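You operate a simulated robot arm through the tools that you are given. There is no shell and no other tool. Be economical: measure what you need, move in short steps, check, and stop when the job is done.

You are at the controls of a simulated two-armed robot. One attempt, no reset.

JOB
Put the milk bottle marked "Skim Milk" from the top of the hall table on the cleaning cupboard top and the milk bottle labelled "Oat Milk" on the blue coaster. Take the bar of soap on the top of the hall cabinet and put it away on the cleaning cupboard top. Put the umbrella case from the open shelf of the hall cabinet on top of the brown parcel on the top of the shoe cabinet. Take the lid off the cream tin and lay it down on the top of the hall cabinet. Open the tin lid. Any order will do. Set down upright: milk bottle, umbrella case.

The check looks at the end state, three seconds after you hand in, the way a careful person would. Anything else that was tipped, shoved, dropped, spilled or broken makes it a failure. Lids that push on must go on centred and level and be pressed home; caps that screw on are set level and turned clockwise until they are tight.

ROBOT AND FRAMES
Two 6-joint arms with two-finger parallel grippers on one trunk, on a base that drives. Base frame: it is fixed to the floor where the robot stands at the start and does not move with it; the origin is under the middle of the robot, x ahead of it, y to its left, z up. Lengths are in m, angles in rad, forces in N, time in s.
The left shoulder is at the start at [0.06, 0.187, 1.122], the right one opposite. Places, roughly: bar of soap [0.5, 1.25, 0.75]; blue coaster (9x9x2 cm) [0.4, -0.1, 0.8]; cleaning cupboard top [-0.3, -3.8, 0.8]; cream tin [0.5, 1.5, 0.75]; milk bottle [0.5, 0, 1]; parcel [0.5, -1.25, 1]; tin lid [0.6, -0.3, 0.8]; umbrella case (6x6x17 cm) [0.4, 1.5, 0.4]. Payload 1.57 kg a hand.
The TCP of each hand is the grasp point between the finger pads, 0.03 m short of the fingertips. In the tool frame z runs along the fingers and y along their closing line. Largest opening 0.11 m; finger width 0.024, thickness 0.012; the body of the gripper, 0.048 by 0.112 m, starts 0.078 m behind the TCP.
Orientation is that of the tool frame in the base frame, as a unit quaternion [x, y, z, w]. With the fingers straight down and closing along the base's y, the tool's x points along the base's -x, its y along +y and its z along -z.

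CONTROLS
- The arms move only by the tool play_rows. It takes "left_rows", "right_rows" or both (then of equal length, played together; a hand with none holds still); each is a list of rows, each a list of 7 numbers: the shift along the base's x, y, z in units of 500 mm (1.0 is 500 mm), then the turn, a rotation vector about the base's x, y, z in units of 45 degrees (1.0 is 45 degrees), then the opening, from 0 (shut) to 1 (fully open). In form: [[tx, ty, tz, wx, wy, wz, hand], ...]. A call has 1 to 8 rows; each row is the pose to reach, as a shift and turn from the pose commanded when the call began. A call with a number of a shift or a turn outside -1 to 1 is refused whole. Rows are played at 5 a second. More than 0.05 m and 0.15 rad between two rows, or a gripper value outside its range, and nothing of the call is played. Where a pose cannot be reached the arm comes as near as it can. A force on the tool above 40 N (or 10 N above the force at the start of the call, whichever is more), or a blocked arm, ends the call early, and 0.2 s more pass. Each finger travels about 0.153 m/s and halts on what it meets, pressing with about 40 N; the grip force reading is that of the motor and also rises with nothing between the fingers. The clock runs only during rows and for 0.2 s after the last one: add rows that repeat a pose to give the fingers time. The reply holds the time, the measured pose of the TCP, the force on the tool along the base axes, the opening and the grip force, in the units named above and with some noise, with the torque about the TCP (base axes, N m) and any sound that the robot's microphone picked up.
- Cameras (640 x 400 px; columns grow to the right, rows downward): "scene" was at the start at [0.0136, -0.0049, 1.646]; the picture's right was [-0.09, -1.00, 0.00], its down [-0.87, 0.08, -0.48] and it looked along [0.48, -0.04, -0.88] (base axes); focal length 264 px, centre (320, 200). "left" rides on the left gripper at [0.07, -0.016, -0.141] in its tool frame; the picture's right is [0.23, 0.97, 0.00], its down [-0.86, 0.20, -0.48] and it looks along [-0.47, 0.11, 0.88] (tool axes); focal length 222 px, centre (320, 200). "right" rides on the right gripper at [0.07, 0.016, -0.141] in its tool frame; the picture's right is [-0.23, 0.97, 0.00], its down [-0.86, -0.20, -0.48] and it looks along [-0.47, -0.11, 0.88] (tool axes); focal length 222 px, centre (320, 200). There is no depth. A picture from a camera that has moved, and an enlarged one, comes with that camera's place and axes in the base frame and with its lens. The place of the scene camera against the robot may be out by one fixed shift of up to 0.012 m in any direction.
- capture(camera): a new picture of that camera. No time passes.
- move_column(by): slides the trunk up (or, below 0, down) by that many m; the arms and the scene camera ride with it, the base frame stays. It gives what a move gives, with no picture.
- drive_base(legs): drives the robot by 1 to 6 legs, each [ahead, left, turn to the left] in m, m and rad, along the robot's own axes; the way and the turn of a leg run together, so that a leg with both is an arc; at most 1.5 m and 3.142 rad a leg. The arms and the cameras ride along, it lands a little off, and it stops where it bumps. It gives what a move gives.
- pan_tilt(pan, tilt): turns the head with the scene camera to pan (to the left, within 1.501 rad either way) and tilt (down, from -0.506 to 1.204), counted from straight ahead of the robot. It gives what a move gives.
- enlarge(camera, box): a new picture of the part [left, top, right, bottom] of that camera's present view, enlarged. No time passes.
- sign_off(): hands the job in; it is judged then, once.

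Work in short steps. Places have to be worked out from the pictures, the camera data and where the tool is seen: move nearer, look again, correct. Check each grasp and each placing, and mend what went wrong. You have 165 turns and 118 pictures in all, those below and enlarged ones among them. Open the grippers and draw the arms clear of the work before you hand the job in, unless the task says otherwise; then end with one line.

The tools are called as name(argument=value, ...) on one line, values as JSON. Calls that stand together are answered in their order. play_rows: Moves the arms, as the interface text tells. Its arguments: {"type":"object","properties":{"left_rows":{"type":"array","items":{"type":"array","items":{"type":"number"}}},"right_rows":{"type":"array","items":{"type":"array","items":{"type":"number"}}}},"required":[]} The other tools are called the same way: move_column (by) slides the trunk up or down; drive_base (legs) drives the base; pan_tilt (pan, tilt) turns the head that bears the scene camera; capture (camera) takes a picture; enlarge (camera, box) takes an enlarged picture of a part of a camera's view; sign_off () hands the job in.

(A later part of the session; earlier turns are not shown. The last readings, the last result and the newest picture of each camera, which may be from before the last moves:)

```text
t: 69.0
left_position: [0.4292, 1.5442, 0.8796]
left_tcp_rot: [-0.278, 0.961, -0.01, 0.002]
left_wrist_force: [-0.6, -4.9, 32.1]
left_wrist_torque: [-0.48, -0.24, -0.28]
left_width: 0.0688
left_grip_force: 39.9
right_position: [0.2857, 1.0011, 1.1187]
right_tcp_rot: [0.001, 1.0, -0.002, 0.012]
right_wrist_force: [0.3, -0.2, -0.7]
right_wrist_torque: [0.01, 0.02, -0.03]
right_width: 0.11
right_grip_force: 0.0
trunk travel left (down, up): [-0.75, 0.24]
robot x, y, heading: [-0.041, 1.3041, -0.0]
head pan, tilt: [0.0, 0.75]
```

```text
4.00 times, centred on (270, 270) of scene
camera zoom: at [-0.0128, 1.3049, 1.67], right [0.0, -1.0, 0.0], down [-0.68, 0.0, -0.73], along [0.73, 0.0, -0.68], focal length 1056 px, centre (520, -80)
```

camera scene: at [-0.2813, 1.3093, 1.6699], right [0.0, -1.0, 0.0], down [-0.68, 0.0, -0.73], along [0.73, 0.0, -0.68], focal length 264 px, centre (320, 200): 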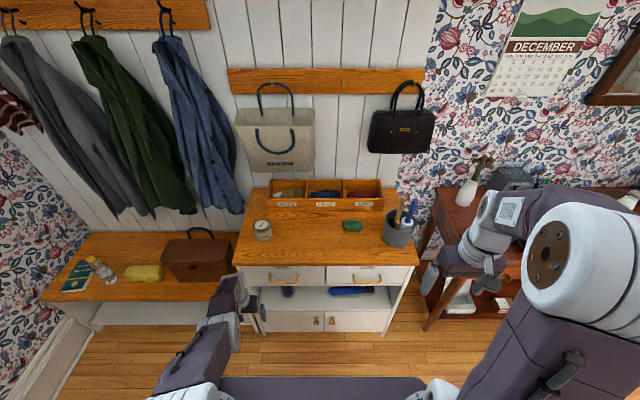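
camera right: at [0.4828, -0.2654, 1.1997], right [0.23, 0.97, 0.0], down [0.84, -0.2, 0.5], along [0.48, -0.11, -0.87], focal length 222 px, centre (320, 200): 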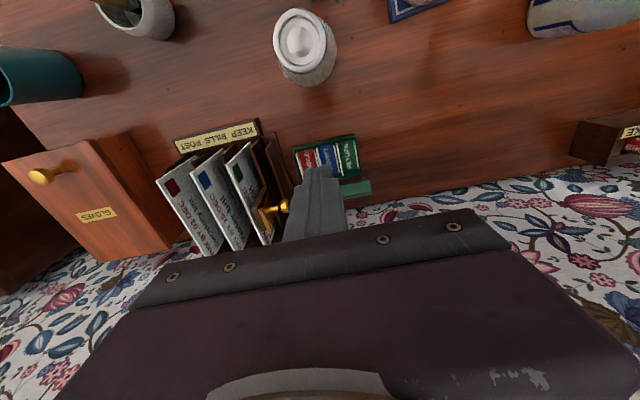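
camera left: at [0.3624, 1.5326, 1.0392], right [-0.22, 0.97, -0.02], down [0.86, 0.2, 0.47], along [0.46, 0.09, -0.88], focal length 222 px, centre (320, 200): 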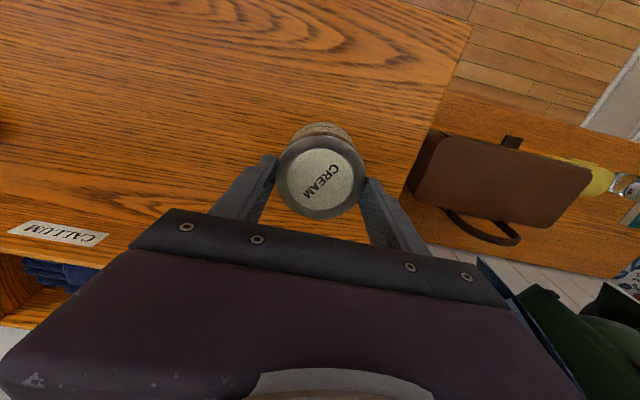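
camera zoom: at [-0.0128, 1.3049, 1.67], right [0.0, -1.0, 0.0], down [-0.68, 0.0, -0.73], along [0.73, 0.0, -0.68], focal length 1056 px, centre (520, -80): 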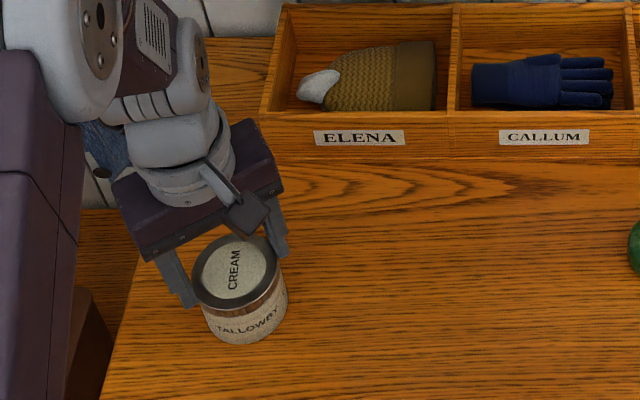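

Lid and body turn together, so the body must be held. I bring the tin to the middle of the cabinet top where both hands can reach, turning it back on the way.

play_rows(left_rows=[[0, 0, 0.02, 0, 0, -0.15, 0.4], [0, -0.03, 0.05, 0, 0, -0.33, 0.4], [-0.01, -0.1, 0.06, 0, 0, -0.5, 0.4], [-0.02, -0.18, 0.06, 0, 0, -0.68, 0.4], [-0.03, -0.26, 0.06, 0, 0, -0.72, 0.4], [-0.04, -0.34, 0.06, 0, 0, -0.72, 0.4], [-0.05, -0.42, 0.06, 0, 0, -0.72, 0.4], [-0.058, -0.468, 0.06, 0, 0, -0.72, 0.4]])

play_rows(left_rows=[[0, 0, -0.03, 0, 0, 0, 0.4], [0, 0, -0.05, 0, 0, 0, 0.4], [0, 0, -0.057, 0, 0, 0, 0.4], [0, 0, -0.057, 0, 0, 0, 0.4]])

enlarge(camera="scene", box=[220, 190, 420, 330])

```text
t: 70.8
left_position: [0.4006, 1.3121, 0.9081]
left_tcp_rot: [0.002, 1.0, -0.009, -0.004]
left_wrist_force: [-1.3, -0.5, -0.8]
left_wrist_torque: [0.01, -0.01, -0.02]
left_width: 0.069
left_grip_force: 39.9
right_position: [0.2884, 1.0027, 1.1184]
right_tcp_rot: [0.003, 1.0, -0.003, 0.01]
right_wrist_force: [-0.3, 0.5, 0.6]
right_wrist_torque: [0.01, 0.01, -0.01]
right_width: 0.1099
right_grip_force: 0.1
trunk travel left (down, up): [-0.75, 0.24]
robot x, y, heading: [-0.041, 1.3084, 0.0]
head pan, tilt: [0.0, 0.75]
```

```text
t: 71.8
left_position: [0.4027, 1.311, 0.8801]
left_tcp_rot: [0.002, 1.0, -0.011, -0.002]
left_wrist_force: [0.6, 1.2, 9.6]
left_wrist_torque: [0.08, -0.36, 0.05]
left_width: 0.0688
left_grip_force: 39.6
right_position: [0.2886, 1.0029, 1.1196]
right_tcp_rot: [0.002, 1.0, -0.003, 0.011]
right_wrist_force: [0.3, -0.3, -0.6]
right_wrist_torque: [0.02, 0.02, 0.02]
right_width: 0.1096
right_grip_force: 0.0
trunk travel left (down, up): [-0.75, 0.24]
robot x, y, heading: [-0.0418, 1.3051, -0.002]
head pan, tilt: [0.0, 0.75]
```

```text
2.86 times, centred on (320, 260) of scene
camera zoom: at [-0.0093, 1.308, 1.6701], right [0.0, -1.0, 0.0], down [-0.68, 0.0, -0.73], along [0.73, 0.0, -0.68], focal length 754 px, centre (320, 29)
```

zoom: 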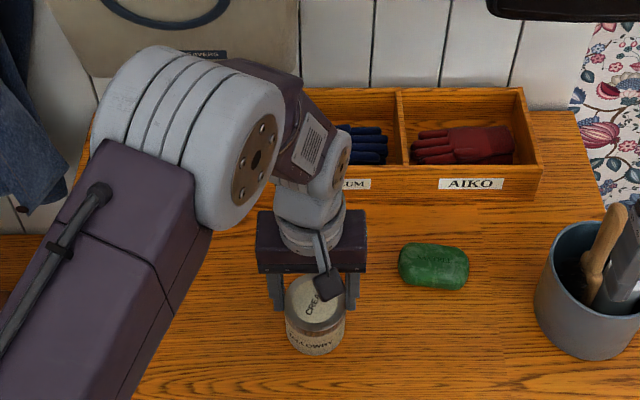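

Tin stands in the middle, held by the left hand from above. I start bringing the right hand in, pitching it toward forward so it can grip the tin body from the front.

play_rows(right_rows=[[-0.02, 0.03, -0.02, 0, -0.16, 0, 1], [-0.04, 0.06, -0.05, 0, -0.32, 0, 1], [-0.06, 0.1, -0.09, 0, -0.48, 0, 1], [-0.06, 0.14, -0.13, 0, -0.64, 0, 1], [-0.06, 0.18, -0.17, 0, -0.8, 0, 1], [-0.06, 0.22, -0.21, 0, -0.96, 0, 1]])

```text
t: 73.2
left_position: [0.4016, 1.3104, 0.8795]
left_tcp_rot: [0.002, 1.0, -0.01, -0.003]
left_wrist_force: [0.8, 3.1, 16.9]
left_wrist_torque: [0.15, -0.26, -0.1]
left_width: 0.0687
left_grip_force: 40.1
right_position: [0.3936, 1.0846, 1.0497]
right_tcp_rot: [0.004, 0.938, 0.014, 0.347]
right_wrist_force: [0.7, -0.9, 0.4]
right_wrist_torque: [0.07, 0.02, 0.05]
right_width: 0.11
right_grip_force: 0.0
right hand out of reach, approached as far as the arm can: row 3, 4, 5, 6
trunk travel left (down, up): [-0.75, 0.24]
robot x, y, heading: [-0.0385, 1.3055, -0.0]
head pan, tilt: [0.0, 0.75]
```

The right arm met its inner (folded) limit. I release the tin, raise the left hand, and back off 7 cm to give both arms room.

play_rows(left_rows=[[0, 0, 0.002, 0, 0, 0, 0.8], [0, 0, 0.002, 0, 0, 0, 1], [0, 0, 0.002, 0, 0, 0, 1], [0, 0, 0.07, 0, 0, 0, 1], [0, 0, 0.15, 0, 0, 0, 1]])

drive_base(legs=[[-0.07, 0, 0]])

```text
t: 74.4
left_position: [0.4003, 1.3107, 0.9551]
left_tcp_rot: [0.002, 1.0, -0.011, -0.004]
left_wrist_force: [-0.5, 0.2, -0.6]
left_wrist_torque: [0.01, -0.01, 0.01]
left_width: 0.1101
left_grip_force: 0.1
right_position: [0.3935, 1.0833, 1.0521]
right_tcp_rot: [0.007, 0.938, 0.013, 0.347]
right_wrist_force: [0.0, -0.4, 0.5]
right_wrist_torque: [0.0, -0.02, 0.02]
right_width: 0.1101
right_grip_force: 0.1
trunk travel left (down, up): [-0.75, 0.24]
robot x, y, heading: [-0.0425, 1.3074, -0.007]
head pan, tilt: [0.0, 0.75]
```

```text
t: 75.4
left_position: [0.3331, 1.3116, 0.954]
left_tcp_rot: [0.002, 1.0, -0.011, -0.004]
left_wrist_force: [0.0, -0.3, 0.6]
left_wrist_torque: [-0.02, 0.0, 0.05]
left_width: 0.1101
left_grip_force: 0.1
right_position: [0.3279, 1.0843, 1.0492]
right_tcp_rot: [0.008, 0.938, 0.013, 0.345]
right_wrist_force: [-0.2, 0.2, -0.1]
right_wrist_torque: [-0.01, 0.0, -0.01]
right_width: 0.1098
right_grip_force: 0.1
trunk travel left (down, up): [-0.75, 0.24]
robot x, y, heading: [-0.1083, 1.3078, -0.008]
head pan, tilt: [0.0, 0.75]
```

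I move the left hand aside and up while the right hand comes round in front of the tin.

play_rows(left_rows=[[0, 0.07, 0.03, 0, 0, 0, 1], [0, 0.14, 0.06, 0, 0, 0, 1], [0, 0.21, 0.09, 0, 0, 0, 1], [0, 0.28, 0.12, 0, 0, 0, 1], [0, 0.28, 0.12, 0, 0, 0, 1], [0, 0.28, 0.12, 0, 0, 0, 1], [0, 0.28, 0.12, 0, 0, 0, 1], [0, 0.28, 0.12, 0, 0, 0, 1]], right_rows=[[0.055, 0.03, -0.07, 0, -0.12, 0, 1], [0.09, 0.065, -0.145, 0, -0.247, 0, 1], [0.084, 0.11, -0.22, 0, -0.374, 0, 1], [0.054, 0.152, -0.29, 0, -0.434, 0, 1], [0.024, 0.232, -0.328, 0, -0.434, 0, 1], [-0.016, 0.315, -0.338, 0, -0.434, 0, 1], [-0.026, 0.405, -0.338, 0, -0.434, 0, 1], [-0.036, 0.456, -0.344, 0, -0.434, 0, 1]])

capture(camera="right")

enlarge(camera="scene", box=[220, 190, 420, 330])

```text
t: 76.4
left_position: [0.3275, 1.4461, 1.013]
left_tcp_rot: [0.003, 1.0, -0.011, -0.002]
left_wrist_force: [0.5, -0.3, -0.1]
left_wrist_torque: [0.01, 0.07, 0.01]
left_width: 0.1101
left_grip_force: 0.0
right_position: [0.4137, 1.0976, 0.9447]
right_tcp_rot: [0.024, 0.868, 0.07, 0.491]
right_wrist_force: [-29.0, -2.3, 29.1]
right_wrist_torque: [-1.73, 0.36, -1.69]
right_width: 0.1068
right_grip_force: 0.0
right hand out of reach, approached as far as the arm can: row 1, 2, 3, 4, 5
trunk travel left (down, up): [-0.75, 0.24]
robot x, y, heading: [-0.1118, 1.3029, -0.004]
head pan, tilt: [0.0, 0.75]
stopped in row 5 (right hand): the force on the tool passed its limit (the readings are from after the stop); the commanded pose is now the measured one
```

```text
62 pictures are left
camera right: at [0.2551, 1.108, 0.96], right [0.09, 0.94, 0.33], down [0.04, -0.34, 0.94], along [0.99, -0.07, -0.07], focal length 222 px, centre (320, 200)
```

right: 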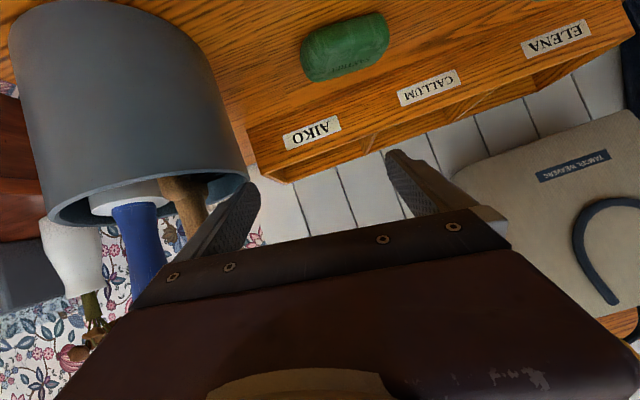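

```text
2.86 times, centred on (320, 260) of scene
camera zoom: at [-0.0845, 1.3106, 1.6701], right [-0.01, -1.0, 0.0], down [-0.68, 0.0, -0.73], along [0.73, -0.01, -0.68], focal length 754 px, centre (320, 29)
```

zoom: 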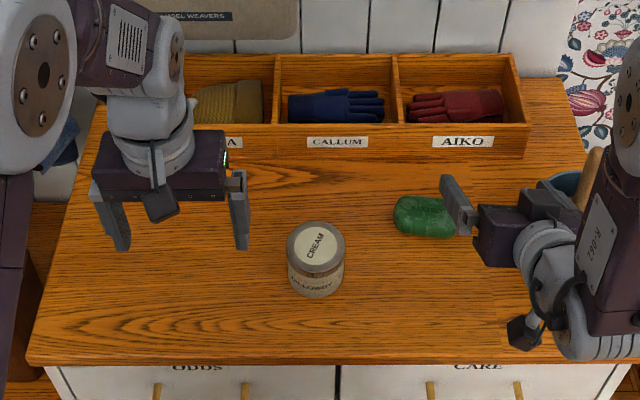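

The right hand strayed and pressed the pencil pot; I back off up and away at once, correct its tilt, and carry on above the tin, with the left hand moving aside.

play_rows(left_rows=[[0, 0.06, 0, 0, 0, 0, 1], [0, 0.12, 0, 0, 0, 0, 1], [0, 0.12, 0, 0, 0, 0, 1], [0, 0.12, 0, 0, 0, 0, 1], [0, 0.12, 0, 0, 0, 0, 1], [0, 0.12, 0, 0, 0, 0, 1]], right_rows=[[-0.01, 0.03, 0.05, -0.06, 0, -0.01, 1], [0.0, 0.08, 0.09, -0.12, -0.01, -0.02, 1], [0.0, 0.17, 0.09, -0.185, -0.022, -0.036, 1], [0.0, 0.26, 0.09, -0.185, -0.022, -0.036, 1], [0.0, 0.35, 0.08, -0.185, -0.022, -0.036, 1], [0.0, 0.426, 0.07, -0.185, -0.022, -0.036, 1]])

capture(camera="scene")

capture(camera="right")

```text
t: 77.8
left_position: [0.3326, 1.505, 1.0115]
left_tcp_rot: [0.004, 1.0, -0.011, -0.004]
left_wrist_force: [0.6, 0.0, 0.1]
left_wrist_torque: [-0.01, 0.05, 0.02]
left_width: 0.1098
left_grip_force: 0.0
right_position: [0.4483, 1.1209, 0.9909]
right_tcp_rot: [-0.021, 0.873, 0.067, 0.483]
right_wrist_force: [0.0, 0.1, 0.0]
right_wrist_torque: [0.01, -0.01, -0.01]
right_width: 0.11
right_grip_force: 0.2
right hand out of reach, approached as far as the arm can: row 1, 2, 3, 4, 5, 6
trunk travel left (down, up): [-0.75, 0.24]
robot x, y, heading: [-0.1087, 1.3072, -0.004]
head pan, tilt: [0.0, 0.75]
```

```text
60 pictures are left
camera scene: at [-0.0756, 1.3075, 1.6698], right [-0.01, -1.0, 0.0], down [-0.68, 0.0, -0.73], along [0.73, 0.0, -0.68], focal length 264 px, centre (320, 200)
```

scene: 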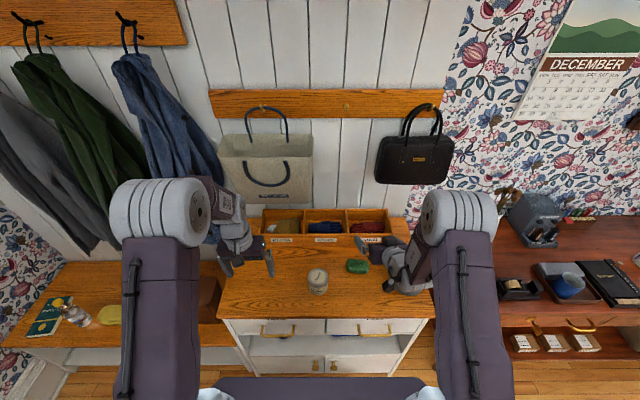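

```text
59 pictures are left
camera right: at [0.292, 1.1192, 1.0082], right [0.02, 0.96, 0.29], down [0.07, -0.29, 0.95], along [1.0, 0.0, -0.08], focal length 222 px, centre (320, 200)
```

right: 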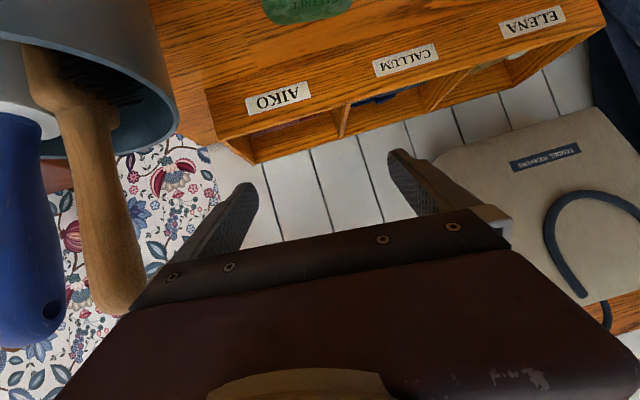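

Forward pitch needs a flatter forearm, i.e. a lower trunk. I back out clear of the cabinet first, then lower the trunk 25 cm.

drive_base(legs=[[-0.4, 0, 0]])

move_column(by=-0.25)

play_rows(right_rows=[[0.0, 0, 0.0, 0, 0.15, 0, 1], [0.0, 0, 0.0, 0, 0.15, 0, 1]], left_rows=[[0, 0, 0.09, 0, 0, 0, 1], [0, 0, 0.18, 0, 0, 0, 1]])

```text
t: 80.3
left_position: [-0.0668, 1.5054, 1.0117]
left_tcp_rot: [0.007, 1.0, -0.01, -0.004]
left_wrist_force: [0.0, 0.9, -0.6]
left_wrist_torque: [-0.01, 0.0, 0.01]
left_width: 0.1099
left_grip_force: 0.1
right_position: [0.0464, 1.121, 0.9912]
right_tcp_rot: [-0.02, 0.872, 0.067, 0.484]
right_wrist_force: [-0.1, 0.2, 1.6]
right_wrist_torque: [0.01, 0.01, 0.0]
right_width: 0.1101
right_grip_force: 0.0
trunk travel left (down, up): [-0.75, 0.24]
robot x, y, heading: [-0.5085, 1.3116, -0.016]
head pan, tilt: [0.0, 0.75]
```

```text
t: 82.9
left_position: [-0.0688, 1.5061, 0.7605]
left_tcp_rot: [0.007, 1.0, -0.01, -0.004]
left_wrist_force: [0.0, -0.8, 0.5]
left_wrist_torque: [-0.01, 0.01, -0.01]
left_width: 0.1099
left_grip_force: 0.0
right_position: [0.0459, 1.1206, 0.741]
right_tcp_rot: [-0.018, 0.872, 0.065, 0.484]
right_wrist_force: [0.0, -0.3, 0.1]
right_wrist_torque: [-0.02, 0.05, 0.01]
right_width: 0.1096
right_grip_force: 0.1
trunk travel left (down, up): [-0.5, 0.49]
robot x, y, heading: [-0.5111, 1.3106, -0.011]
head pan, tilt: [0.0, 0.75]
```

```text
t: 83.5
left_position: [-0.0679, 1.5043, 0.8517]
left_tcp_rot: [0.007, 1.0, -0.011, -0.003]
left_wrist_force: [-0.3, -0.9, 0.9]
left_wrist_torque: [-0.01, 0.0, 0.02]
left_width: 0.11
left_grip_force: 0.1
right_position: [0.0465, 1.1215, 0.7422]
right_tcp_rot: [-0.015, 0.899, 0.067, 0.432]
right_wrist_force: [0.6, 0.3, 1.1]
right_wrist_torque: [-0.01, -0.01, 0.01]
right_width: 0.1101
right_grip_force: 0.1
trunk travel left (down, up): [-0.5, 0.49]
robot x, y, heading: [-0.5092, 1.3109, -0.012]
head pan, tilt: [0.0, 0.75]
```

Right hand responds again. I raise both and set the right at 60° pitch above and in front of the tin's line.

play_rows(right_rows=[[0, 0.02, 0.09, -0.02, -0.03, -0.02, 1], [0, 0.05, 0.18, -0.04, -0.06, -0.04, 1], [-0.02, 0.1, 0.26, -0.06, -0.09, -0.06, 1], [-0.04, 0.17, 0.32, -0.08, -0.12, -0.08, 1], [-0.06, 0.25, 0.35, -0.1, -0.15, -0.1, 1], [-0.08, 0.33, 0.37, -0.12, -0.18, -0.11, 1], [-0.093, 0.387, 0.376, -0.129, -0.192, -0.118, 1]], left_rows=[[0, 0, 0.08, 0, 0, 0, 1], [0, 0, 0.16, 0, 0, 0, 1], [0, 0, 0.24, 0, 0, 0, 1], [0, 0, 0.3, 0, 0, 0, 1], [0, 0, 0.3, 0, 0, 0, 1], [0, 0, 0.3, 0, 0, 0, 1], [0, 0, 0.3, 0, 0, 0, 1]])

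```text
t: 85.1
left_position: [-0.0685, 1.5049, 1.0017]
left_tcp_rot: [0.007, 1.0, -0.01, -0.003]
left_wrist_force: [-1.0, -0.9, -0.7]
left_wrist_torque: [0.01, 0.0, 0.03]
left_width: 0.1102
left_grip_force: 0.1
right_position: [0.0203, 1.124, 0.8964]
right_tcp_rot: [-0.012, 0.881, 0.038, 0.472]
right_wrist_force: [0.5, -0.5, 0.3]
right_wrist_torque: [-0.02, -0.01, -0.01]
right_width: 0.1101
right_grip_force: 0.0
right hand out of reach, approached as far as the arm can: row 2, 3, 4, 5, 6, 7
trunk travel left (down, up): [-0.5, 0.49]
robot x, y, heading: [-0.5112, 1.3133, -0.012]
head pan, tilt: [0.0, 0.75]
```

The wrist apparently can't bend upward past the forearm line, so a gentler 45° pitch is right. I reduce the pitch, then move sideways toward the tin's line in a second step.

play_rows(right_rows=[[0.03, 0, 0, 0.03, 0.13, -0.05, 1], [0.06, 0, 0.0, 0.03, 0.26, -0.08, 1], [0.06, 0.06, 0.02, 0.03, 0.26, -0.08, 1], [0.06, 0.14, 0.03, 0.03, 0.26, -0.08, 1], [0.06, 0.22, 0.04, 0.03, 0.26, -0.08, 1], [0.06, 0.3, 0.05, 0.03, 0.26, -0.08, 1], [0.06, 0.37, 0.06, 0.03, 0.26, -0.08, 1]])

```text
t: 86.7
left_position: [-0.0681, 1.5063, 1.0014]
left_tcp_rot: [0.007, 1.0, -0.01, -0.003]
left_wrist_force: [-0.3, 1.0, 0.5]
left_wrist_torque: [-0.03, 0.02, -0.02]
left_width: 0.11
left_grip_force: 0.0
right_position: [0.0488, 1.3109, 0.9268]
right_tcp_rot: [0.026, 0.924, 0.034, 0.381]
right_wrist_force: [-0.1, 1.2, 1.2]
right_wrist_torque: [-0.03, -0.01, 0.0]
right_width: 0.1098
right_grip_force: 0.1
right hand out of reach, approached as far as the arm can: row 2
trunk travel left (down, up): [-0.5, 0.49]
robot x, y, heading: [-0.5082, 1.3126, -0.017]
head pan, tilt: [0.0, 0.75]
```

Good — 45° pitch in line with the tin. I drive in again (hands stay above the tin's top).

drive_base(legs=[[0.388, 0, 0.012]])

capture(camera="right")

capture(camera="scene")

```text
t: 89.1
left_position: [0.3188, 1.5093, 1.0022]
left_tcp_rot: [0.0, 1.0, -0.01, -0.003]
left_wrist_force: [0.5, 0.0, -0.2]
left_wrist_torque: [0.02, 0.02, -0.01]
left_width: 0.1099
left_grip_force: 0.1
right_position: [0.4389, 1.3153, 0.9262]
right_tcp_rot: [0.018, 0.923, 0.038, 0.381]
right_wrist_force: [0.4, 0.7, -0.1]
right_wrist_torque: [0.0, 0.03, 0.0]
right_width: 0.1099
right_grip_force: 0.0
trunk travel left (down, up): [-0.5, 0.49]
robot x, y, heading: [-0.1219, 1.3083, -0.0]
head pan, tilt: [0.0, 0.75]
```

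```text
58 pictures are left
camera right: at [0.2903, 1.3285, 0.9789], right [0.17, 0.96, 0.24], down [0.27, -0.28, 0.92], along [0.95, -0.09, -0.3], focal length 222 px, centre (320, 200)
```

right: 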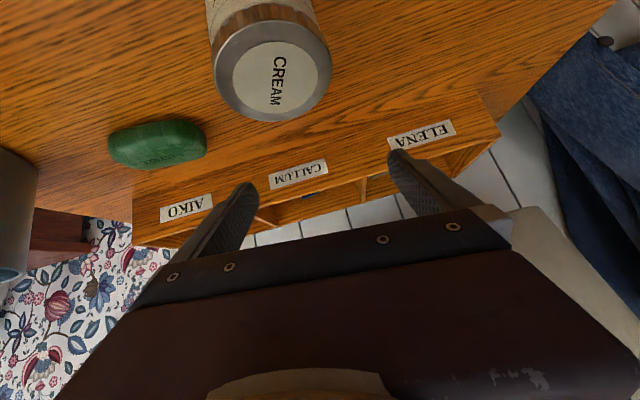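

```text
57 pictures are left
camera scene: at [-0.0885, 1.3095, 1.4198], right [0.0, -1.0, 0.0], down [-0.68, 0.0, -0.73], along [0.73, 0.0, -0.68], focal length 264 px, centre (320, 200)
```

scene: 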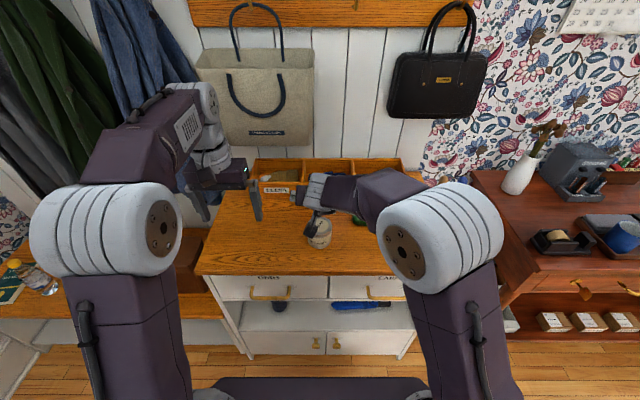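

I correct the small roll, shift back 5 cm, and lower the right hand around the tin body.

play_rows(right_rows=[[-0.05, -0.004, 0, -0.05, 0, 0, 1], [-0.1, -0.008, -0.02, -0.107, 0, 0.005, 1], [-0.1, -0.008, -0.09, -0.107, 0, 0.005, 1], [-0.1, -0.008, -0.15, -0.107, 0, 0.005, 1], [-0.1, -0.008, -0.18, -0.107, 0, 0.005, 1], [-0.1, -0.008, -0.18, -0.107, 0, 0.005, 1]])

capture(camera="right")

enlarge(camera="scene", box=[240, 180, 400, 280])

```text
t: 90.5
left_position: [0.3192, 1.5092, 1.0017]
left_tcp_rot: [0.0, 1.0, -0.011, -0.004]
left_wrist_force: [-0.5, -0.1, -0.1]
left_wrist_torque: [0.01, 0.03, 0.02]
left_width: 0.11
left_grip_force: 0.1
right_position: [0.3888, 1.312, 0.8364]
right_tcp_rot: [0.0, 0.924, 0.0, 0.381]
right_wrist_force: [0.5, 0.3, 0.9]
right_wrist_torque: [0.02, 0.01, -0.01]
right_width: 0.1102
right_grip_force: 0.1
trunk travel left (down, up): [-0.5, 0.49]
robot x, y, heading: [-0.1214, 1.3084, 0.005]
head pan, tilt: [0.0, 0.75]
```

```text
56 pictures are left
camera right: at [0.2396, 1.3283, 0.8875], right [0.16, 0.97, 0.16], down [0.27, -0.2, 0.94], along [0.95, -0.11, -0.29], focal length 222 px, centre (320, 200)
```

right: 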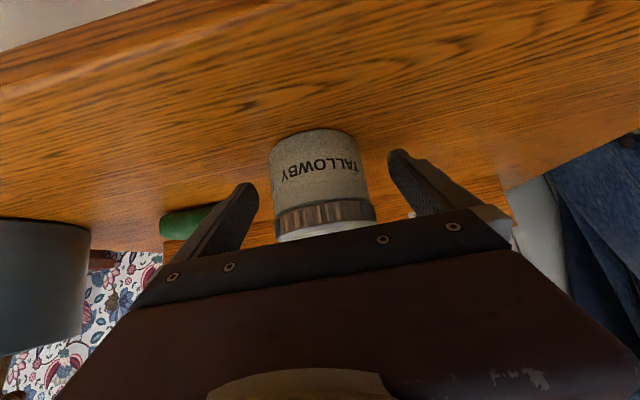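

```text
4.00 times, centred on (320, 230) of scene
camera zoom: at [-0.0893, 1.3095, 1.4198], right [0.0, -1.0, 0.0], down [-0.68, 0.0, -0.73], along [0.73, 0.0, -0.68], focal length 1056 px, centre (320, 80)
```

zoom: 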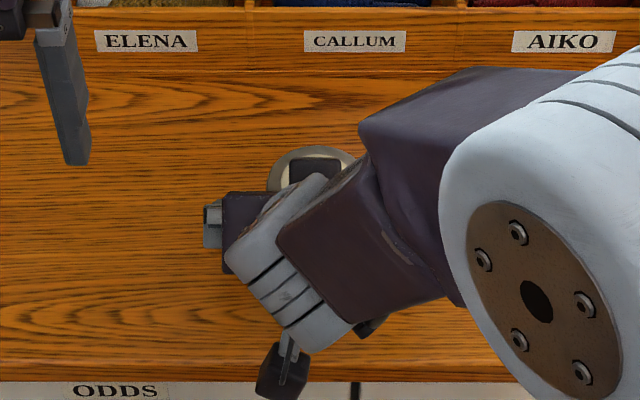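

Tin body sits between the fingers; the grooved lid ring starts right at the fingers' upper edge. I go 3 mm lower and close on the body.

play_rows(right_rows=[[0, 0, -0.006, 0, 0, 0, 1], [0, 0, -0.006, 0, 0, 0, 0.8], [0, 0, -0.006, 0, 0, 0, 0.6], [0, 0, -0.006, 0, 0, 0, 0.5], [0, 0, -0.006, 0, 0, 0, 0.5]])

capture(camera="right")

```text
t: 91.7
left_position: [0.3197, 1.5093, 1.0009]
left_tcp_rot: [0.001, 1.0, -0.01, -0.004]
left_wrist_force: [0.4, -0.8, -0.1]
left_wrist_torque: [0.0, 0.01, 0.0]
left_width: 0.1097
left_grip_force: 0.0
right_position: [0.3885, 1.3116, 0.8329]
right_tcp_rot: [0.001, 0.925, 0.0, 0.381]
right_wrist_force: [0.8, 0.4, -0.3]
right_wrist_torque: [0.02, -0.01, 0.0]
right_width: 0.0686
right_grip_force: 40.1
trunk travel left (down, up): [-0.5, 0.49]
robot x, y, heading: [-0.1203, 1.3076, 0.006]
head pan, tilt: [0.0, 0.75]
```

```text
54 pictures are left
camera right: at [0.2398, 1.3283, 0.8847], right [0.16, 0.97, 0.16], down [0.27, -0.2, 0.94], along [0.95, -0.11, -0.29], focal length 222 px, centre (320, 200)
```

right: 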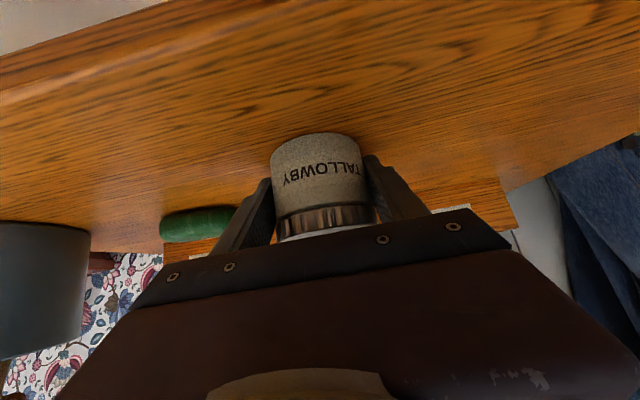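

Body is held (68.6 mm). To ease the left arm's reach I bring the tin 3 cm nearer, lifting it slightly and setting it back, while the left hand comes alongside.

play_rows(right_rows=[[0, 0, 0.012, 0, 0, 0, 0.4], [-0.03, 0, 0.014, 0, 0, 0, 0.4], [-0.06, 0, 0.014, 0, 0, 0, 0.4], [-0.06, 0, 0.002, 0, 0, 0, 0.4], [-0.06, 0, 0.002, 0, 0, 0, 0.4]], left_rows=[[0.02, -0.03, -0.04, 0, 0, 0, 1], [0.04, -0.06, -0.09, 0, 0, 0, 1], [0.06, -0.09, -0.14, 0, 0, 0, 1], [0.09, -0.1, -0.176, 0, 0, 0, 1], [0.098, -0.1, -0.176, 0, 0, 0, 1]])

capture(camera="left")

```text
t: 92.9
left_position: [0.3671, 1.458, 0.9138]
left_tcp_rot: [0.0, 1.0, -0.011, -0.004]
left_wrist_force: [-0.8, -0.1, 0.1]
left_wrist_torque: [-0.01, -0.04, -0.02]
left_width: 0.1098
left_grip_force: 0.1
right_position: [0.3581, 1.3115, 0.8342]
right_tcp_rot: [0.002, 0.924, 0.0, 0.382]
right_wrist_force: [-0.2, -0.7, -1.3]
right_wrist_torque: [0.0, 0.01, -0.01]
right_width: 0.0689
right_grip_force: 40.0
trunk travel left (down, up): [-0.5, 0.49]
robot x, y, heading: [-0.1234, 1.305, -0.001]
head pan, tilt: [0.0, 0.75]
```

```text
53 pictures are left
camera left: at [0.2992, 1.4449, 1.0565], right [-0.23, 0.97, -0.02], down [0.86, 0.21, 0.47], along [0.46, 0.09, -0.88], focal length 222 px, centre (320, 200)
```

left: 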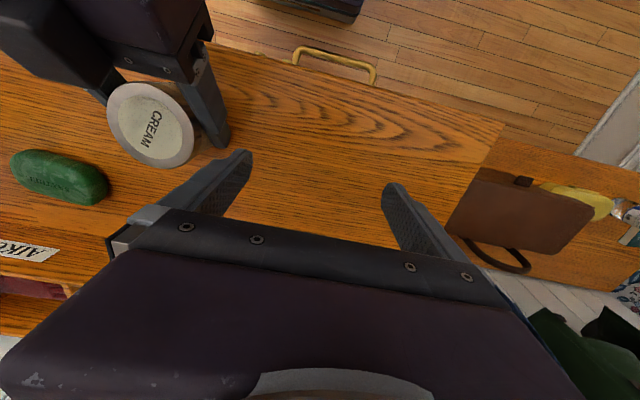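

Lid centre is at about [0.364,1.311]. I slide the left hand over it at this height, then look.

play_rows(left_rows=[[-0.002, -0.075, 0, 0, 0, 0, 1], [-0.004, -0.15, 0, 0, 0, 0, 1], [-0.006, -0.225, 0, 0, 0, 0, 1], [-0.006, -0.292, 0, 0, 0, 0, 1], [-0.006, -0.292, 0, 0, 0, 0, 1]])

capture(camera="left")

```text
t: 94.1
left_position: [0.3644, 1.3121, 0.9136]
left_tcp_rot: [0.0, 1.0, -0.01, -0.003]
left_wrist_force: [-0.1, 0.1, 1.0]
left_wrist_torque: [0.0, 0.01, -0.03]
left_width: 0.11
left_grip_force: 0.1
right_position: [0.3584, 1.3117, 0.8347]
right_tcp_rot: [0.001, 0.925, -0.001, 0.381]
right_wrist_force: [0.3, 0.1, -2.1]
right_wrist_torque: [0.02, 0.02, 0.02]
right_width: 0.0686
right_grip_force: 39.5
trunk travel left (down, up): [-0.5, 0.49]
robot x, y, heading: [-0.1189, 1.306, 0.002]
head pan, tilt: [0.0, 0.75]
```

```text
52 pictures are left
camera left: at [0.2962, 1.299, 1.0564], right [-0.23, 0.97, -0.02], down [0.86, 0.21, 0.47], along [0.46, 0.09, -0.88], focal length 222 px, centre (320, 200)
```

left: 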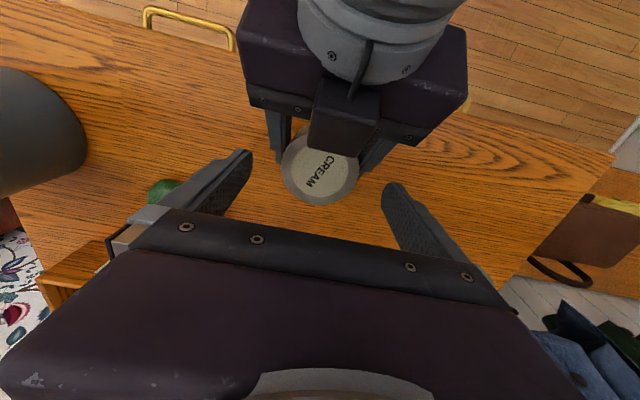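

The left hand is centred over the lid. I lower to tips just above the right fingers and close on the lid ring.

play_rows(left_rows=[[-0.002, -0.002, -0.026, 0, 0, 0, 1], [-0.002, -0.002, -0.05, 0, 0, 0, 1], [-0.002, -0.002, -0.05, 0, 0, 0, 0.8], [-0.002, -0.002, -0.05, 0, 0, 0, 0.6], [-0.002, -0.002, -0.05, 0, 0, 0, 0.5], [-0.002, -0.002, -0.05, 0, 0, 0, 0.5]])

```text
t: 95.5
left_position: [0.3654, 1.3167, 0.8875]
left_tcp_rot: [0.0, 1.0, -0.005, -0.004]
left_wrist_force: [1.1, 3.7, -2.5]
left_wrist_torque: [-0.08, -0.12, -0.24]
left_width: 0.085
left_grip_force: 16.9
right_position: [0.3587, 1.3074, 0.8334]
right_tcp_rot: [0.006, 0.925, -0.003, 0.38]
right_wrist_force: [-1.2, -4.4, 1.2]
right_wrist_torque: [0.29, 0.06, 0.22]
right_width: 0.0685
right_grip_force: 40.5
trunk travel left (down, up): [-0.5, 0.49]
robot x, y, heading: [-0.1199, 1.3118, 0.002]
head pan, tilt: [0.0, 0.75]
stopped in row 6 (left hand): the force on the tool passed its limit (the readings are from after the stop); the commanded pose is now the measured one
```

The left fingers met the right fingers (85 mm). I open the left, regrip the right 1.4 cm further back (nearer its tips, lower under the lid), then retry.

play_rows(left_rows=[[0, 0, 0, 0, 0, 0, 1], [0, -0.008, 0.04, 0, 0, 0, 1], [0, -0.008, 0.04, 0, 0, 0, 1], [0, -0.008, 0.04, 0, 0, 0, 1], [0, -0.008, 0.04, 0, 0, 0, 1], [0, -0.008, 0.04, 0, 0, 0, 1]], right_rows=[[0, 0.004, 0, 0, 0, 0, 0.5], [0, 0.006, 0, 0, 0, 0, 0.8], [-0.028, 0.006, 0, 0, 0, 0, 0.8], [-0.028, 0.006, 0, 0, 0, 0, 0.55], [-0.028, 0.006, 0, 0, 0, 0, 0.5], [-0.028, 0.006, 0, 0, 0, 0, 0.5]])

capture(camera="left")

capture(camera="right")

```text
t: 96.9
left_position: [0.3641, 1.3117, 0.9076]
left_tcp_rot: [0.0, 1.0, -0.006, -0.004]
left_wrist_force: [0.0, -0.2, 0.0]
left_wrist_torque: [-0.01, -0.01, 0.04]
left_width: 0.11
left_grip_force: 0.0
right_position: [0.344, 1.3108, 0.8336]
right_tcp_rot: [0.004, 0.925, -0.003, 0.381]
right_wrist_force: [0.2, 0.8, 1.8]
right_wrist_torque: [0.09, -0.02, 0.03]
right_width: 0.0684
right_grip_force: 40.3
trunk travel left (down, up): [-0.5, 0.49]
robot x, y, heading: [-0.1174, 1.3113, -0.0]
head pan, tilt: [0.0, 0.75]
```

```text
51 pictures are left
camera left: at [0.2963, 1.2968, 1.0507], right [-0.23, 0.97, -0.01], down [0.86, 0.2, 0.47], along [0.46, 0.1, -0.88], focal length 222 px, centre (320, 200)
```

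left: 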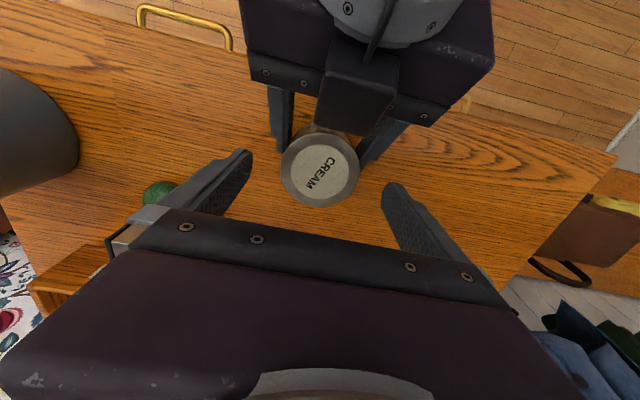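

```text
50 pictures are left
camera right: at [0.1955, 1.3299, 0.8856], right [0.17, 0.97, 0.16], down [0.27, -0.2, 0.94], along [0.95, -0.12, -0.29], focal length 222 px, centre (320, 200)
```

right: 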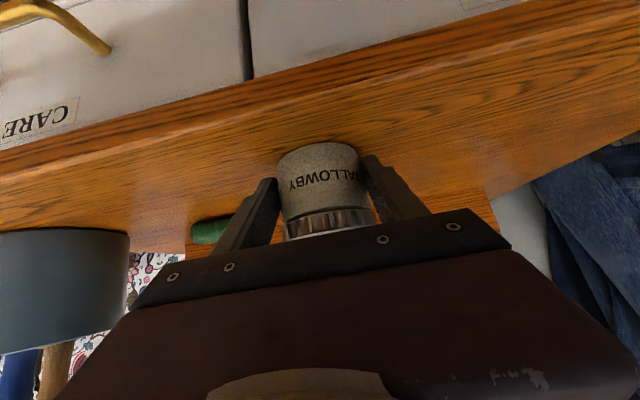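

Now I lower the left again and close on the lid.

play_rows(left_rows=[[0, 0, -0.02, 0, 0, 0, 1], [0, 0, -0.042, 0, 0, 0, 1], [0, 0, -0.042, 0, 0, 0, 0.8], [0, 0, -0.042, 0, 0, 0, 0.6], [0, 0, -0.042, 0, 0, 0, 0.5], [0, 0, -0.042, 0, 0, 0, 0.5]])

```text
t: 98.3
left_position: [0.3622, 1.3115, 0.8874]
left_tcp_rot: [0.0, 1.0, -0.005, -0.004]
left_wrist_force: [-0.7, -0.5, -0.3]
left_wrist_torque: [0.01, 0.01, -0.04]
left_width: 0.0679
left_grip_force: 40.4
right_position: [0.3446, 1.3113, 0.8338]
right_tcp_rot: [0.005, 0.924, -0.004, 0.382]
right_wrist_force: [0.5, 1.3, 2.4]
right_wrist_torque: [0.14, -0.05, -0.01]
right_width: 0.0686
right_grip_force: 40.1
trunk travel left (down, up): [-0.5, 0.49]
robot x, y, heading: [-0.1172, 1.3096, 0.002]
head pan, tilt: [0.0, 0.75]
```

Both hold. I first try a small straight pull with the left to see whether the lid yields.

play_rows(left_rows=[[0, 0, 0.004, 0, 0, 0, 0.4], [0, 0, 0.008, 0, 0, 0, 0.4], [0, 0, 0.012, 0, 0, 0, 0.4]])

```text
t: 99.1
left_position: [0.3638, 1.3123, 0.8926]
left_tcp_rot: [0.0, 1.0, -0.004, -0.005]
left_wrist_force: [6.2, 2.2, -30.5]
left_wrist_torque: [0.0, -0.22, -0.05]
left_width: 0.068
left_grip_force: 40.1
right_position: [0.3435, 1.312, 0.8345]
right_tcp_rot: [0.004, 0.923, -0.002, 0.384]
right_wrist_force: [-8.0, -2.5, 30.2]
right_wrist_torque: [0.23, -0.73, -0.11]
right_width: 0.0686
right_grip_force: 39.4
trunk travel left (down, up): [-0.5, 0.49]
robot x, y, heading: [-0.1183, 1.3111, 0.001]
head pan, tilt: [0.0, 0.75]
```

It resists 30 N, so it is probably a screw lid. I relax the pull and twist the lid counter-clockwise.

play_rows(left_rows=[[0, 0, -0.009, 0, 0, 0, 0.4], [0, 0, -0.009, 0, 0, 0.18, 0.4], [0, 0, -0.008, 0, 0, 0.36, 0.4], [0, 0, -0.007, 0, 0, 0.54, 0.4], [0, 0, -0.006, 0, 0, 0.72, 0.4]])

capture(camera="left")

capture(camera="right")

```text
t: 100.3
left_position: [0.3658, 1.3114, 0.8891]
left_tcp_rot: [-0.28, 0.96, -0.007, -0.002]
left_wrist_force: [-6.7, -4.7, 4.0]
left_wrist_torque: [0.62, 0.67, -0.06]
left_width: 0.0681
left_grip_force: 40.1
right_position: [0.3434, 1.3122, 0.8349]
right_tcp_rot: [0.004, 0.925, -0.003, 0.381]
right_wrist_force: [6.2, 5.0, -3.4]
right_wrist_torque: [-0.87, -0.17, 0.12]
right_width: 0.0688
right_grip_force: 39.6
trunk travel left (down, up): [-0.5, 0.49]
robot x, y, heading: [-0.1205, 1.3068, 0.002]
head pan, tilt: [0.0, 0.75]
```

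```text
49 pictures are left
camera left: at [0.3155, 1.2619, 1.0328], right [-0.72, 0.7, -0.01], down [0.61, 0.63, 0.47], along [0.34, 0.33, -0.88], focal length 222 px, centre (320, 200)
```

left: 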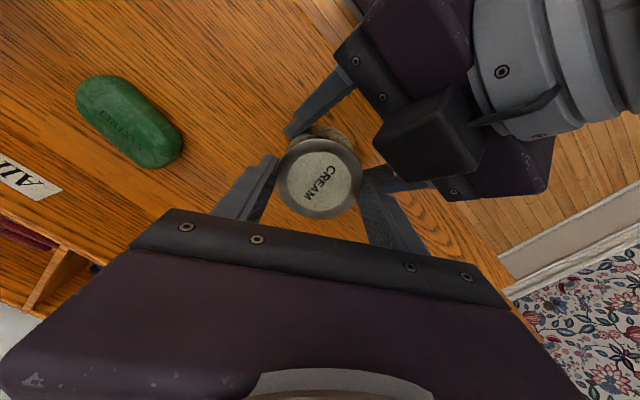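

```text
48 pictures are left
camera right: at [0.1952, 1.3299, 0.8852], right [0.17, 0.97, 0.16], down [0.27, -0.2, 0.94], along [0.95, -0.12, -0.29], focal length 222 px, centre (320, 200)
```

right: 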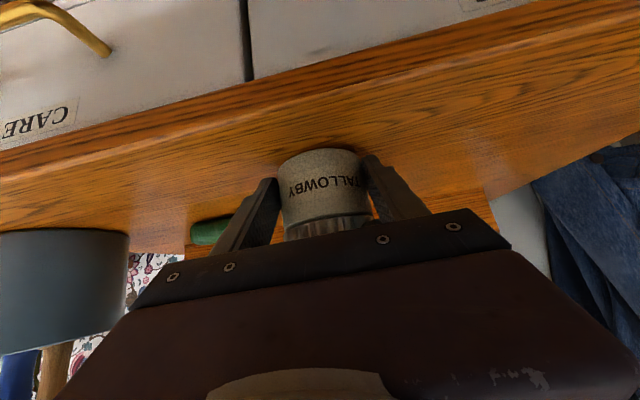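

The lid turns on the held body with little torque. I test a gentle lift here.

play_rows(left_rows=[[0, 0, 0.004, 0, 0, 0.1, 0.4], [0, 0, 0.008, 0, 0, 0.2, 0.4], [0, 0, 0.012, 0, 0, 0.3, 0.4]])

```text
t: 101.1
left_position: [0.3644, 1.3107, 0.8957]
left_tcp_rot: [-0.391, 0.92, -0.007, -0.002]
left_wrist_force: [13.6, -7.3, -30.2]
left_wrist_torque: [-0.32, -0.88, -0.01]
left_width: 0.0681
left_grip_force: 40.2
right_position: [0.3443, 1.3115, 0.8358]
right_tcp_rot: [0.005, 0.923, -0.002, 0.384]
right_wrist_force: [-13.8, 6.7, 29.0]
right_wrist_torque: [-0.13, -0.54, 0.06]
right_width: 0.0685
right_grip_force: 39.8
trunk travel left (down, up): [-0.5, 0.49]
robot x, y, heading: [-0.1221, 1.311, 0.001]
head pan, tilt: [0.0, 0.75]
```

It still holds, though it rose slightly. I ratchet: release, lift clear, turn the hand back.

play_rows(left_rows=[[0, 0, -0.01, 0, 0, 0, 0.4], [0, 0, -0.01, 0, 0, 0, 0.74], [0, 0, 0.03, 0, 0, 0, 0.74], [0, 0, 0.04, 0, 0, -0.17, 0.9], [0, 0, 0.04, 0, 0, -0.35, 1], [0, 0, 0.04, 0, 0, -0.53, 1], [0, 0, 0.04, 0, 0, -0.71, 1], [0, 0, 0.04, 0, 0, -0.89, 1]])

play_rows(left_rows=[[-0.002, 0, 0, 0, 0, -0.17, 1], [-0.002, 0, -0.03, 0, 0, -0.3, 1], [-0.002, 0, -0.056, 0, 0, -0.3, 1], [-0.002, 0, -0.056, 0, 0, -0.3, 0.8], [-0.002, 0, -0.056, 0, 0, -0.3, 0.6], [-0.002, 0, -0.056, 0, 0, -0.3, 0.4], [-0.002, 0, -0.056, 0, 0, -0.3, 0.4]])

```text
t: 102.9
left_position: [0.3633, 1.3122, 0.916]
left_tcp_rot: [-0.05, 0.999, -0.006, -0.005]
left_wrist_force: [0.2, -0.6, 0.0]
left_wrist_torque: [0.0, 0.0, 0.02]
left_width: 0.11
left_grip_force: 0.0
right_position: [0.3442, 1.3115, 0.834]
right_tcp_rot: [0.004, 0.925, -0.003, 0.381]
right_wrist_force: [0.5, -0.9, -1.2]
right_wrist_torque: [-0.01, 0.03, 0.02]
right_width: 0.0684
right_grip_force: 39.6
trunk travel left (down, up): [-0.5, 0.49]
robot x, y, heading: [-0.1198, 1.3087, 0.003]
head pan, tilt: [0.0, 0.75]
```

```text
t: 104.5
left_position: [0.3634, 1.312, 0.8883]
left_tcp_rot: [0.067, 0.998, -0.004, -0.005]
left_wrist_force: [1.4, 5.0, -0.7]
left_wrist_torque: [0.13, -0.05, 0.05]
left_width: 0.0688
left_grip_force: 39.9
right_position: [0.3431, 1.3109, 0.8341]
right_tcp_rot: [0.005, 0.924, -0.003, 0.381]
right_wrist_force: [-1.4, -4.5, -0.2]
right_wrist_torque: [0.11, -0.01, -0.13]
right_width: 0.0684
right_grip_force: 40.1
trunk travel left (down, up): [-0.5, 0.49]
robot x, y, heading: [-0.1238, 1.3063, 0.005]
head pan, tilt: [0.0, 0.75]
```

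Regripped; twist again by about 48° with a small upward bias.

play_rows(left_rows=[[0, 0, 0, 0, 0, 0.18, 0.4], [0, 0, 0.001, 0, 0, 0.36, 0.4], [0, 0, 0.002, 0, 0, 0.54, 0.4], [0, 0, 0.003, 0, 0, 0.72, 0.4], [0, 0, 0.004, 0, 0, 0.9, 0.4], [0, 0, 0.005, 0, 0, 1.0, 0.4], [0, 0, 0.01, 0, 0, 1.0, 0.4], [0, 0, 0.014, 0, 0, 1.0, 0.4]])

```text
t: 106.3
left_position: [0.364, 1.3099, 0.8946]
left_tcp_rot: [-0.321, 0.947, -0.007, -0.001]
left_wrist_force: [22.8, -5.1, -27.1]
left_wrist_torque: [0.06, -1.21, 0.05]
left_width: 0.0687
left_grip_force: 40.2
right_position: [0.3443, 1.3128, 0.8353]
right_tcp_rot: [0.005, 0.924, -0.002, 0.383]
right_wrist_force: [-21.8, 5.3, 25.0]
right_wrist_torque: [-0.43, -0.55, 0.05]
right_width: 0.0682
right_grip_force: 40.2
trunk travel left (down, up): [-0.5, 0.49]
robot x, y, heading: [-0.117, 1.3085, 0.005]
head pan, tilt: [0.0, 0.75]
```

I look closely at the lid/body junction to see if it's rising.

enlarge(camera="right", box=[240, 120, 440, 260])

```text
2.86 times, centred on (340, 190) of right
camera zoom: at [0.1962, 1.3302, 0.8862], right [0.17, 0.97, 0.16], down [0.26, -0.2, 0.94], along [0.95, -0.12, -0.29], focal length 635 px, centre (263, 229)
```

zoom: 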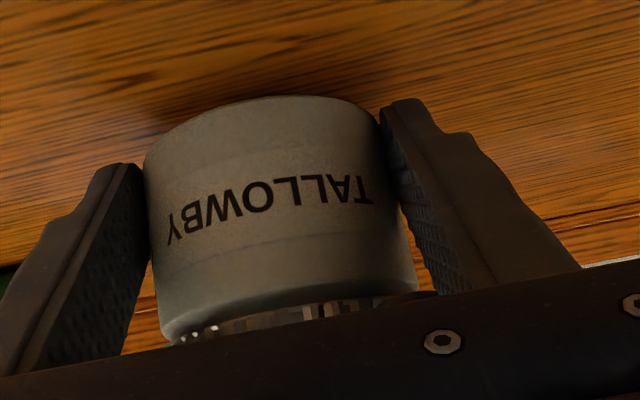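

More of the body shows below the ring, so the lid is rising. Another ratchet cycle.

play_rows(left_rows=[[0, 0, -0.008, 0, 0, 0, 0.4], [0, 0, -0.008, 0, 0, 0, 0.74], [0, 0, 0.03, 0, 0, 0, 0.74], [0, 0, 0.04, 0, 0, -0.17, 0.9], [0, 0, 0.04, 0, 0, -0.35, 1], [0, 0, 0.04, 0, 0, -0.53, 1], [0, 0, 0.04, 0, 0, -0.71, 1], [0, 0, 0.04, 0, 0, -0.89, 1]])

play_rows(left_rows=[[0, 0, 0, 0, 0, -0.15, 1], [0, 0, -0.03, 0, 0, -0.2, 1], [0, 0, -0.05, 0, 0, -0.2, 1], [0, 0, -0.05, 0, 0, -0.2, 0.8], [0, 0, -0.05, 0, 0, -0.2, 0.6], [0, 0, -0.05, 0, 0, -0.2, 0.4], [0, 0, -0.05, 0, 0, -0.2, 0.4]])

play_rows(left_rows=[[0, 0, 0, 0, 0, 0.18, 0.4], [0, 0, 0.001, 0, 0, 0.36, 0.4], [0, 0, 0.002, 0, 0, 0.54, 0.4], [0, 0, 0.003, 0, 0, 0.72, 0.4], [0, 0, 0.004, 0, 0, 0.9, 0.4], [0, 0, 0.005, 0, 0, 1.0, 0.4], [0, 0, 0.01, 0, 0, 1.0, 0.4], [0, 0, 0.014, 0, 0, 1.0, 0.4]])

```text
t: 108.1
left_position: [0.3637, 1.3116, 0.9154]
left_tcp_rot: [0.025, 1.0, -0.006, -0.005]
left_wrist_force: [0.7, -0.1, -0.1]
left_wrist_torque: [0.02, 0.03, 0.0]
left_width: 0.1102
left_grip_force: 0.1
right_position: [0.3438, 1.3126, 0.8339]
right_tcp_rot: [0.005, 0.925, -0.004, 0.381]
right_wrist_force: [0.5, -0.2, -0.6]
right_wrist_torque: [0.02, 0.03, 0.02]
right_width: 0.0678
right_grip_force: 40.4
trunk travel left (down, up): [-0.5, 0.49]
robot x, y, heading: [-0.1193, 1.3091, 0.002]
head pan, tilt: [0.0, 0.75]
```

```text
t: 109.7
left_position: [0.3632, 1.3128, 0.8898]
left_tcp_rot: [0.102, 0.995, -0.004, -0.004]
left_wrist_force: [2.2, 4.7, -0.9]
left_wrist_torque: [0.16, -0.05, 0.02]
left_width: 0.0693
left_grip_force: 40.1
right_position: [0.3438, 1.3109, 0.8341]
right_tcp_rot: [0.004, 0.924, -0.003, 0.382]
right_wrist_force: [-1.8, -4.3, -0.7]
right_wrist_torque: [0.06, -0.01, -0.12]
right_width: 0.068
right_grip_force: 40.0
trunk travel left (down, up): [-0.5, 0.49]
robot x, y, heading: [-0.1233, 1.3074, 0.001]
head pan, tilt: [0.0, 0.75]
```

```text
t: 111.5
left_position: [0.3635, 1.3119, 0.8959]
left_tcp_rot: [-0.287, 0.958, -0.006, -0.002]
left_wrist_force: [14.9, -8.1, -32.2]
left_wrist_torque: [-0.05, -0.89, 0.0]
left_width: 0.069
left_grip_force: 40.2
right_position: [0.3451, 1.3124, 0.8346]
right_tcp_rot: [0.005, 0.924, -0.002, 0.383]
right_wrist_force: [-15.8, 8.6, 30.3]
right_wrist_torque: [-0.43, -0.6, 0.12]
right_width: 0.0682
right_grip_force: 39.8
trunk travel left (down, up): [-0.5, 0.49]
robot x, y, heading: [-0.1206, 1.3073, 0.002]
head pan, tilt: [0.0, 0.75]
```

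I check the junction again.

enlarge(camera="right", box=[240, 120, 440, 260])

```text
2.86 times, centred on (340, 190) of right
camera zoom: at [0.1964, 1.3302, 0.8863], right [0.17, 0.97, 0.16], down [0.26, -0.2, 0.94], along [0.95, -0.12, -0.29], focal length 635 px, centre (263, 229)
```

zoom: 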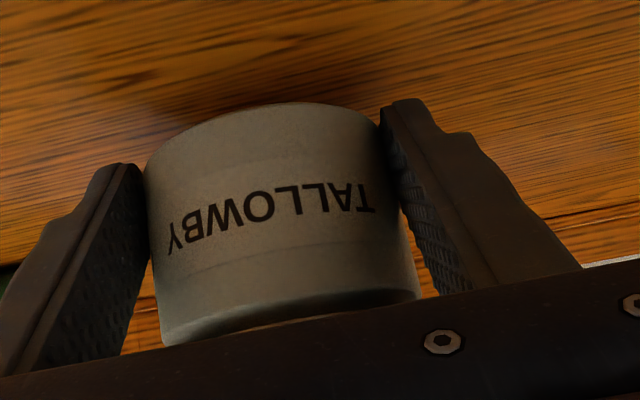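

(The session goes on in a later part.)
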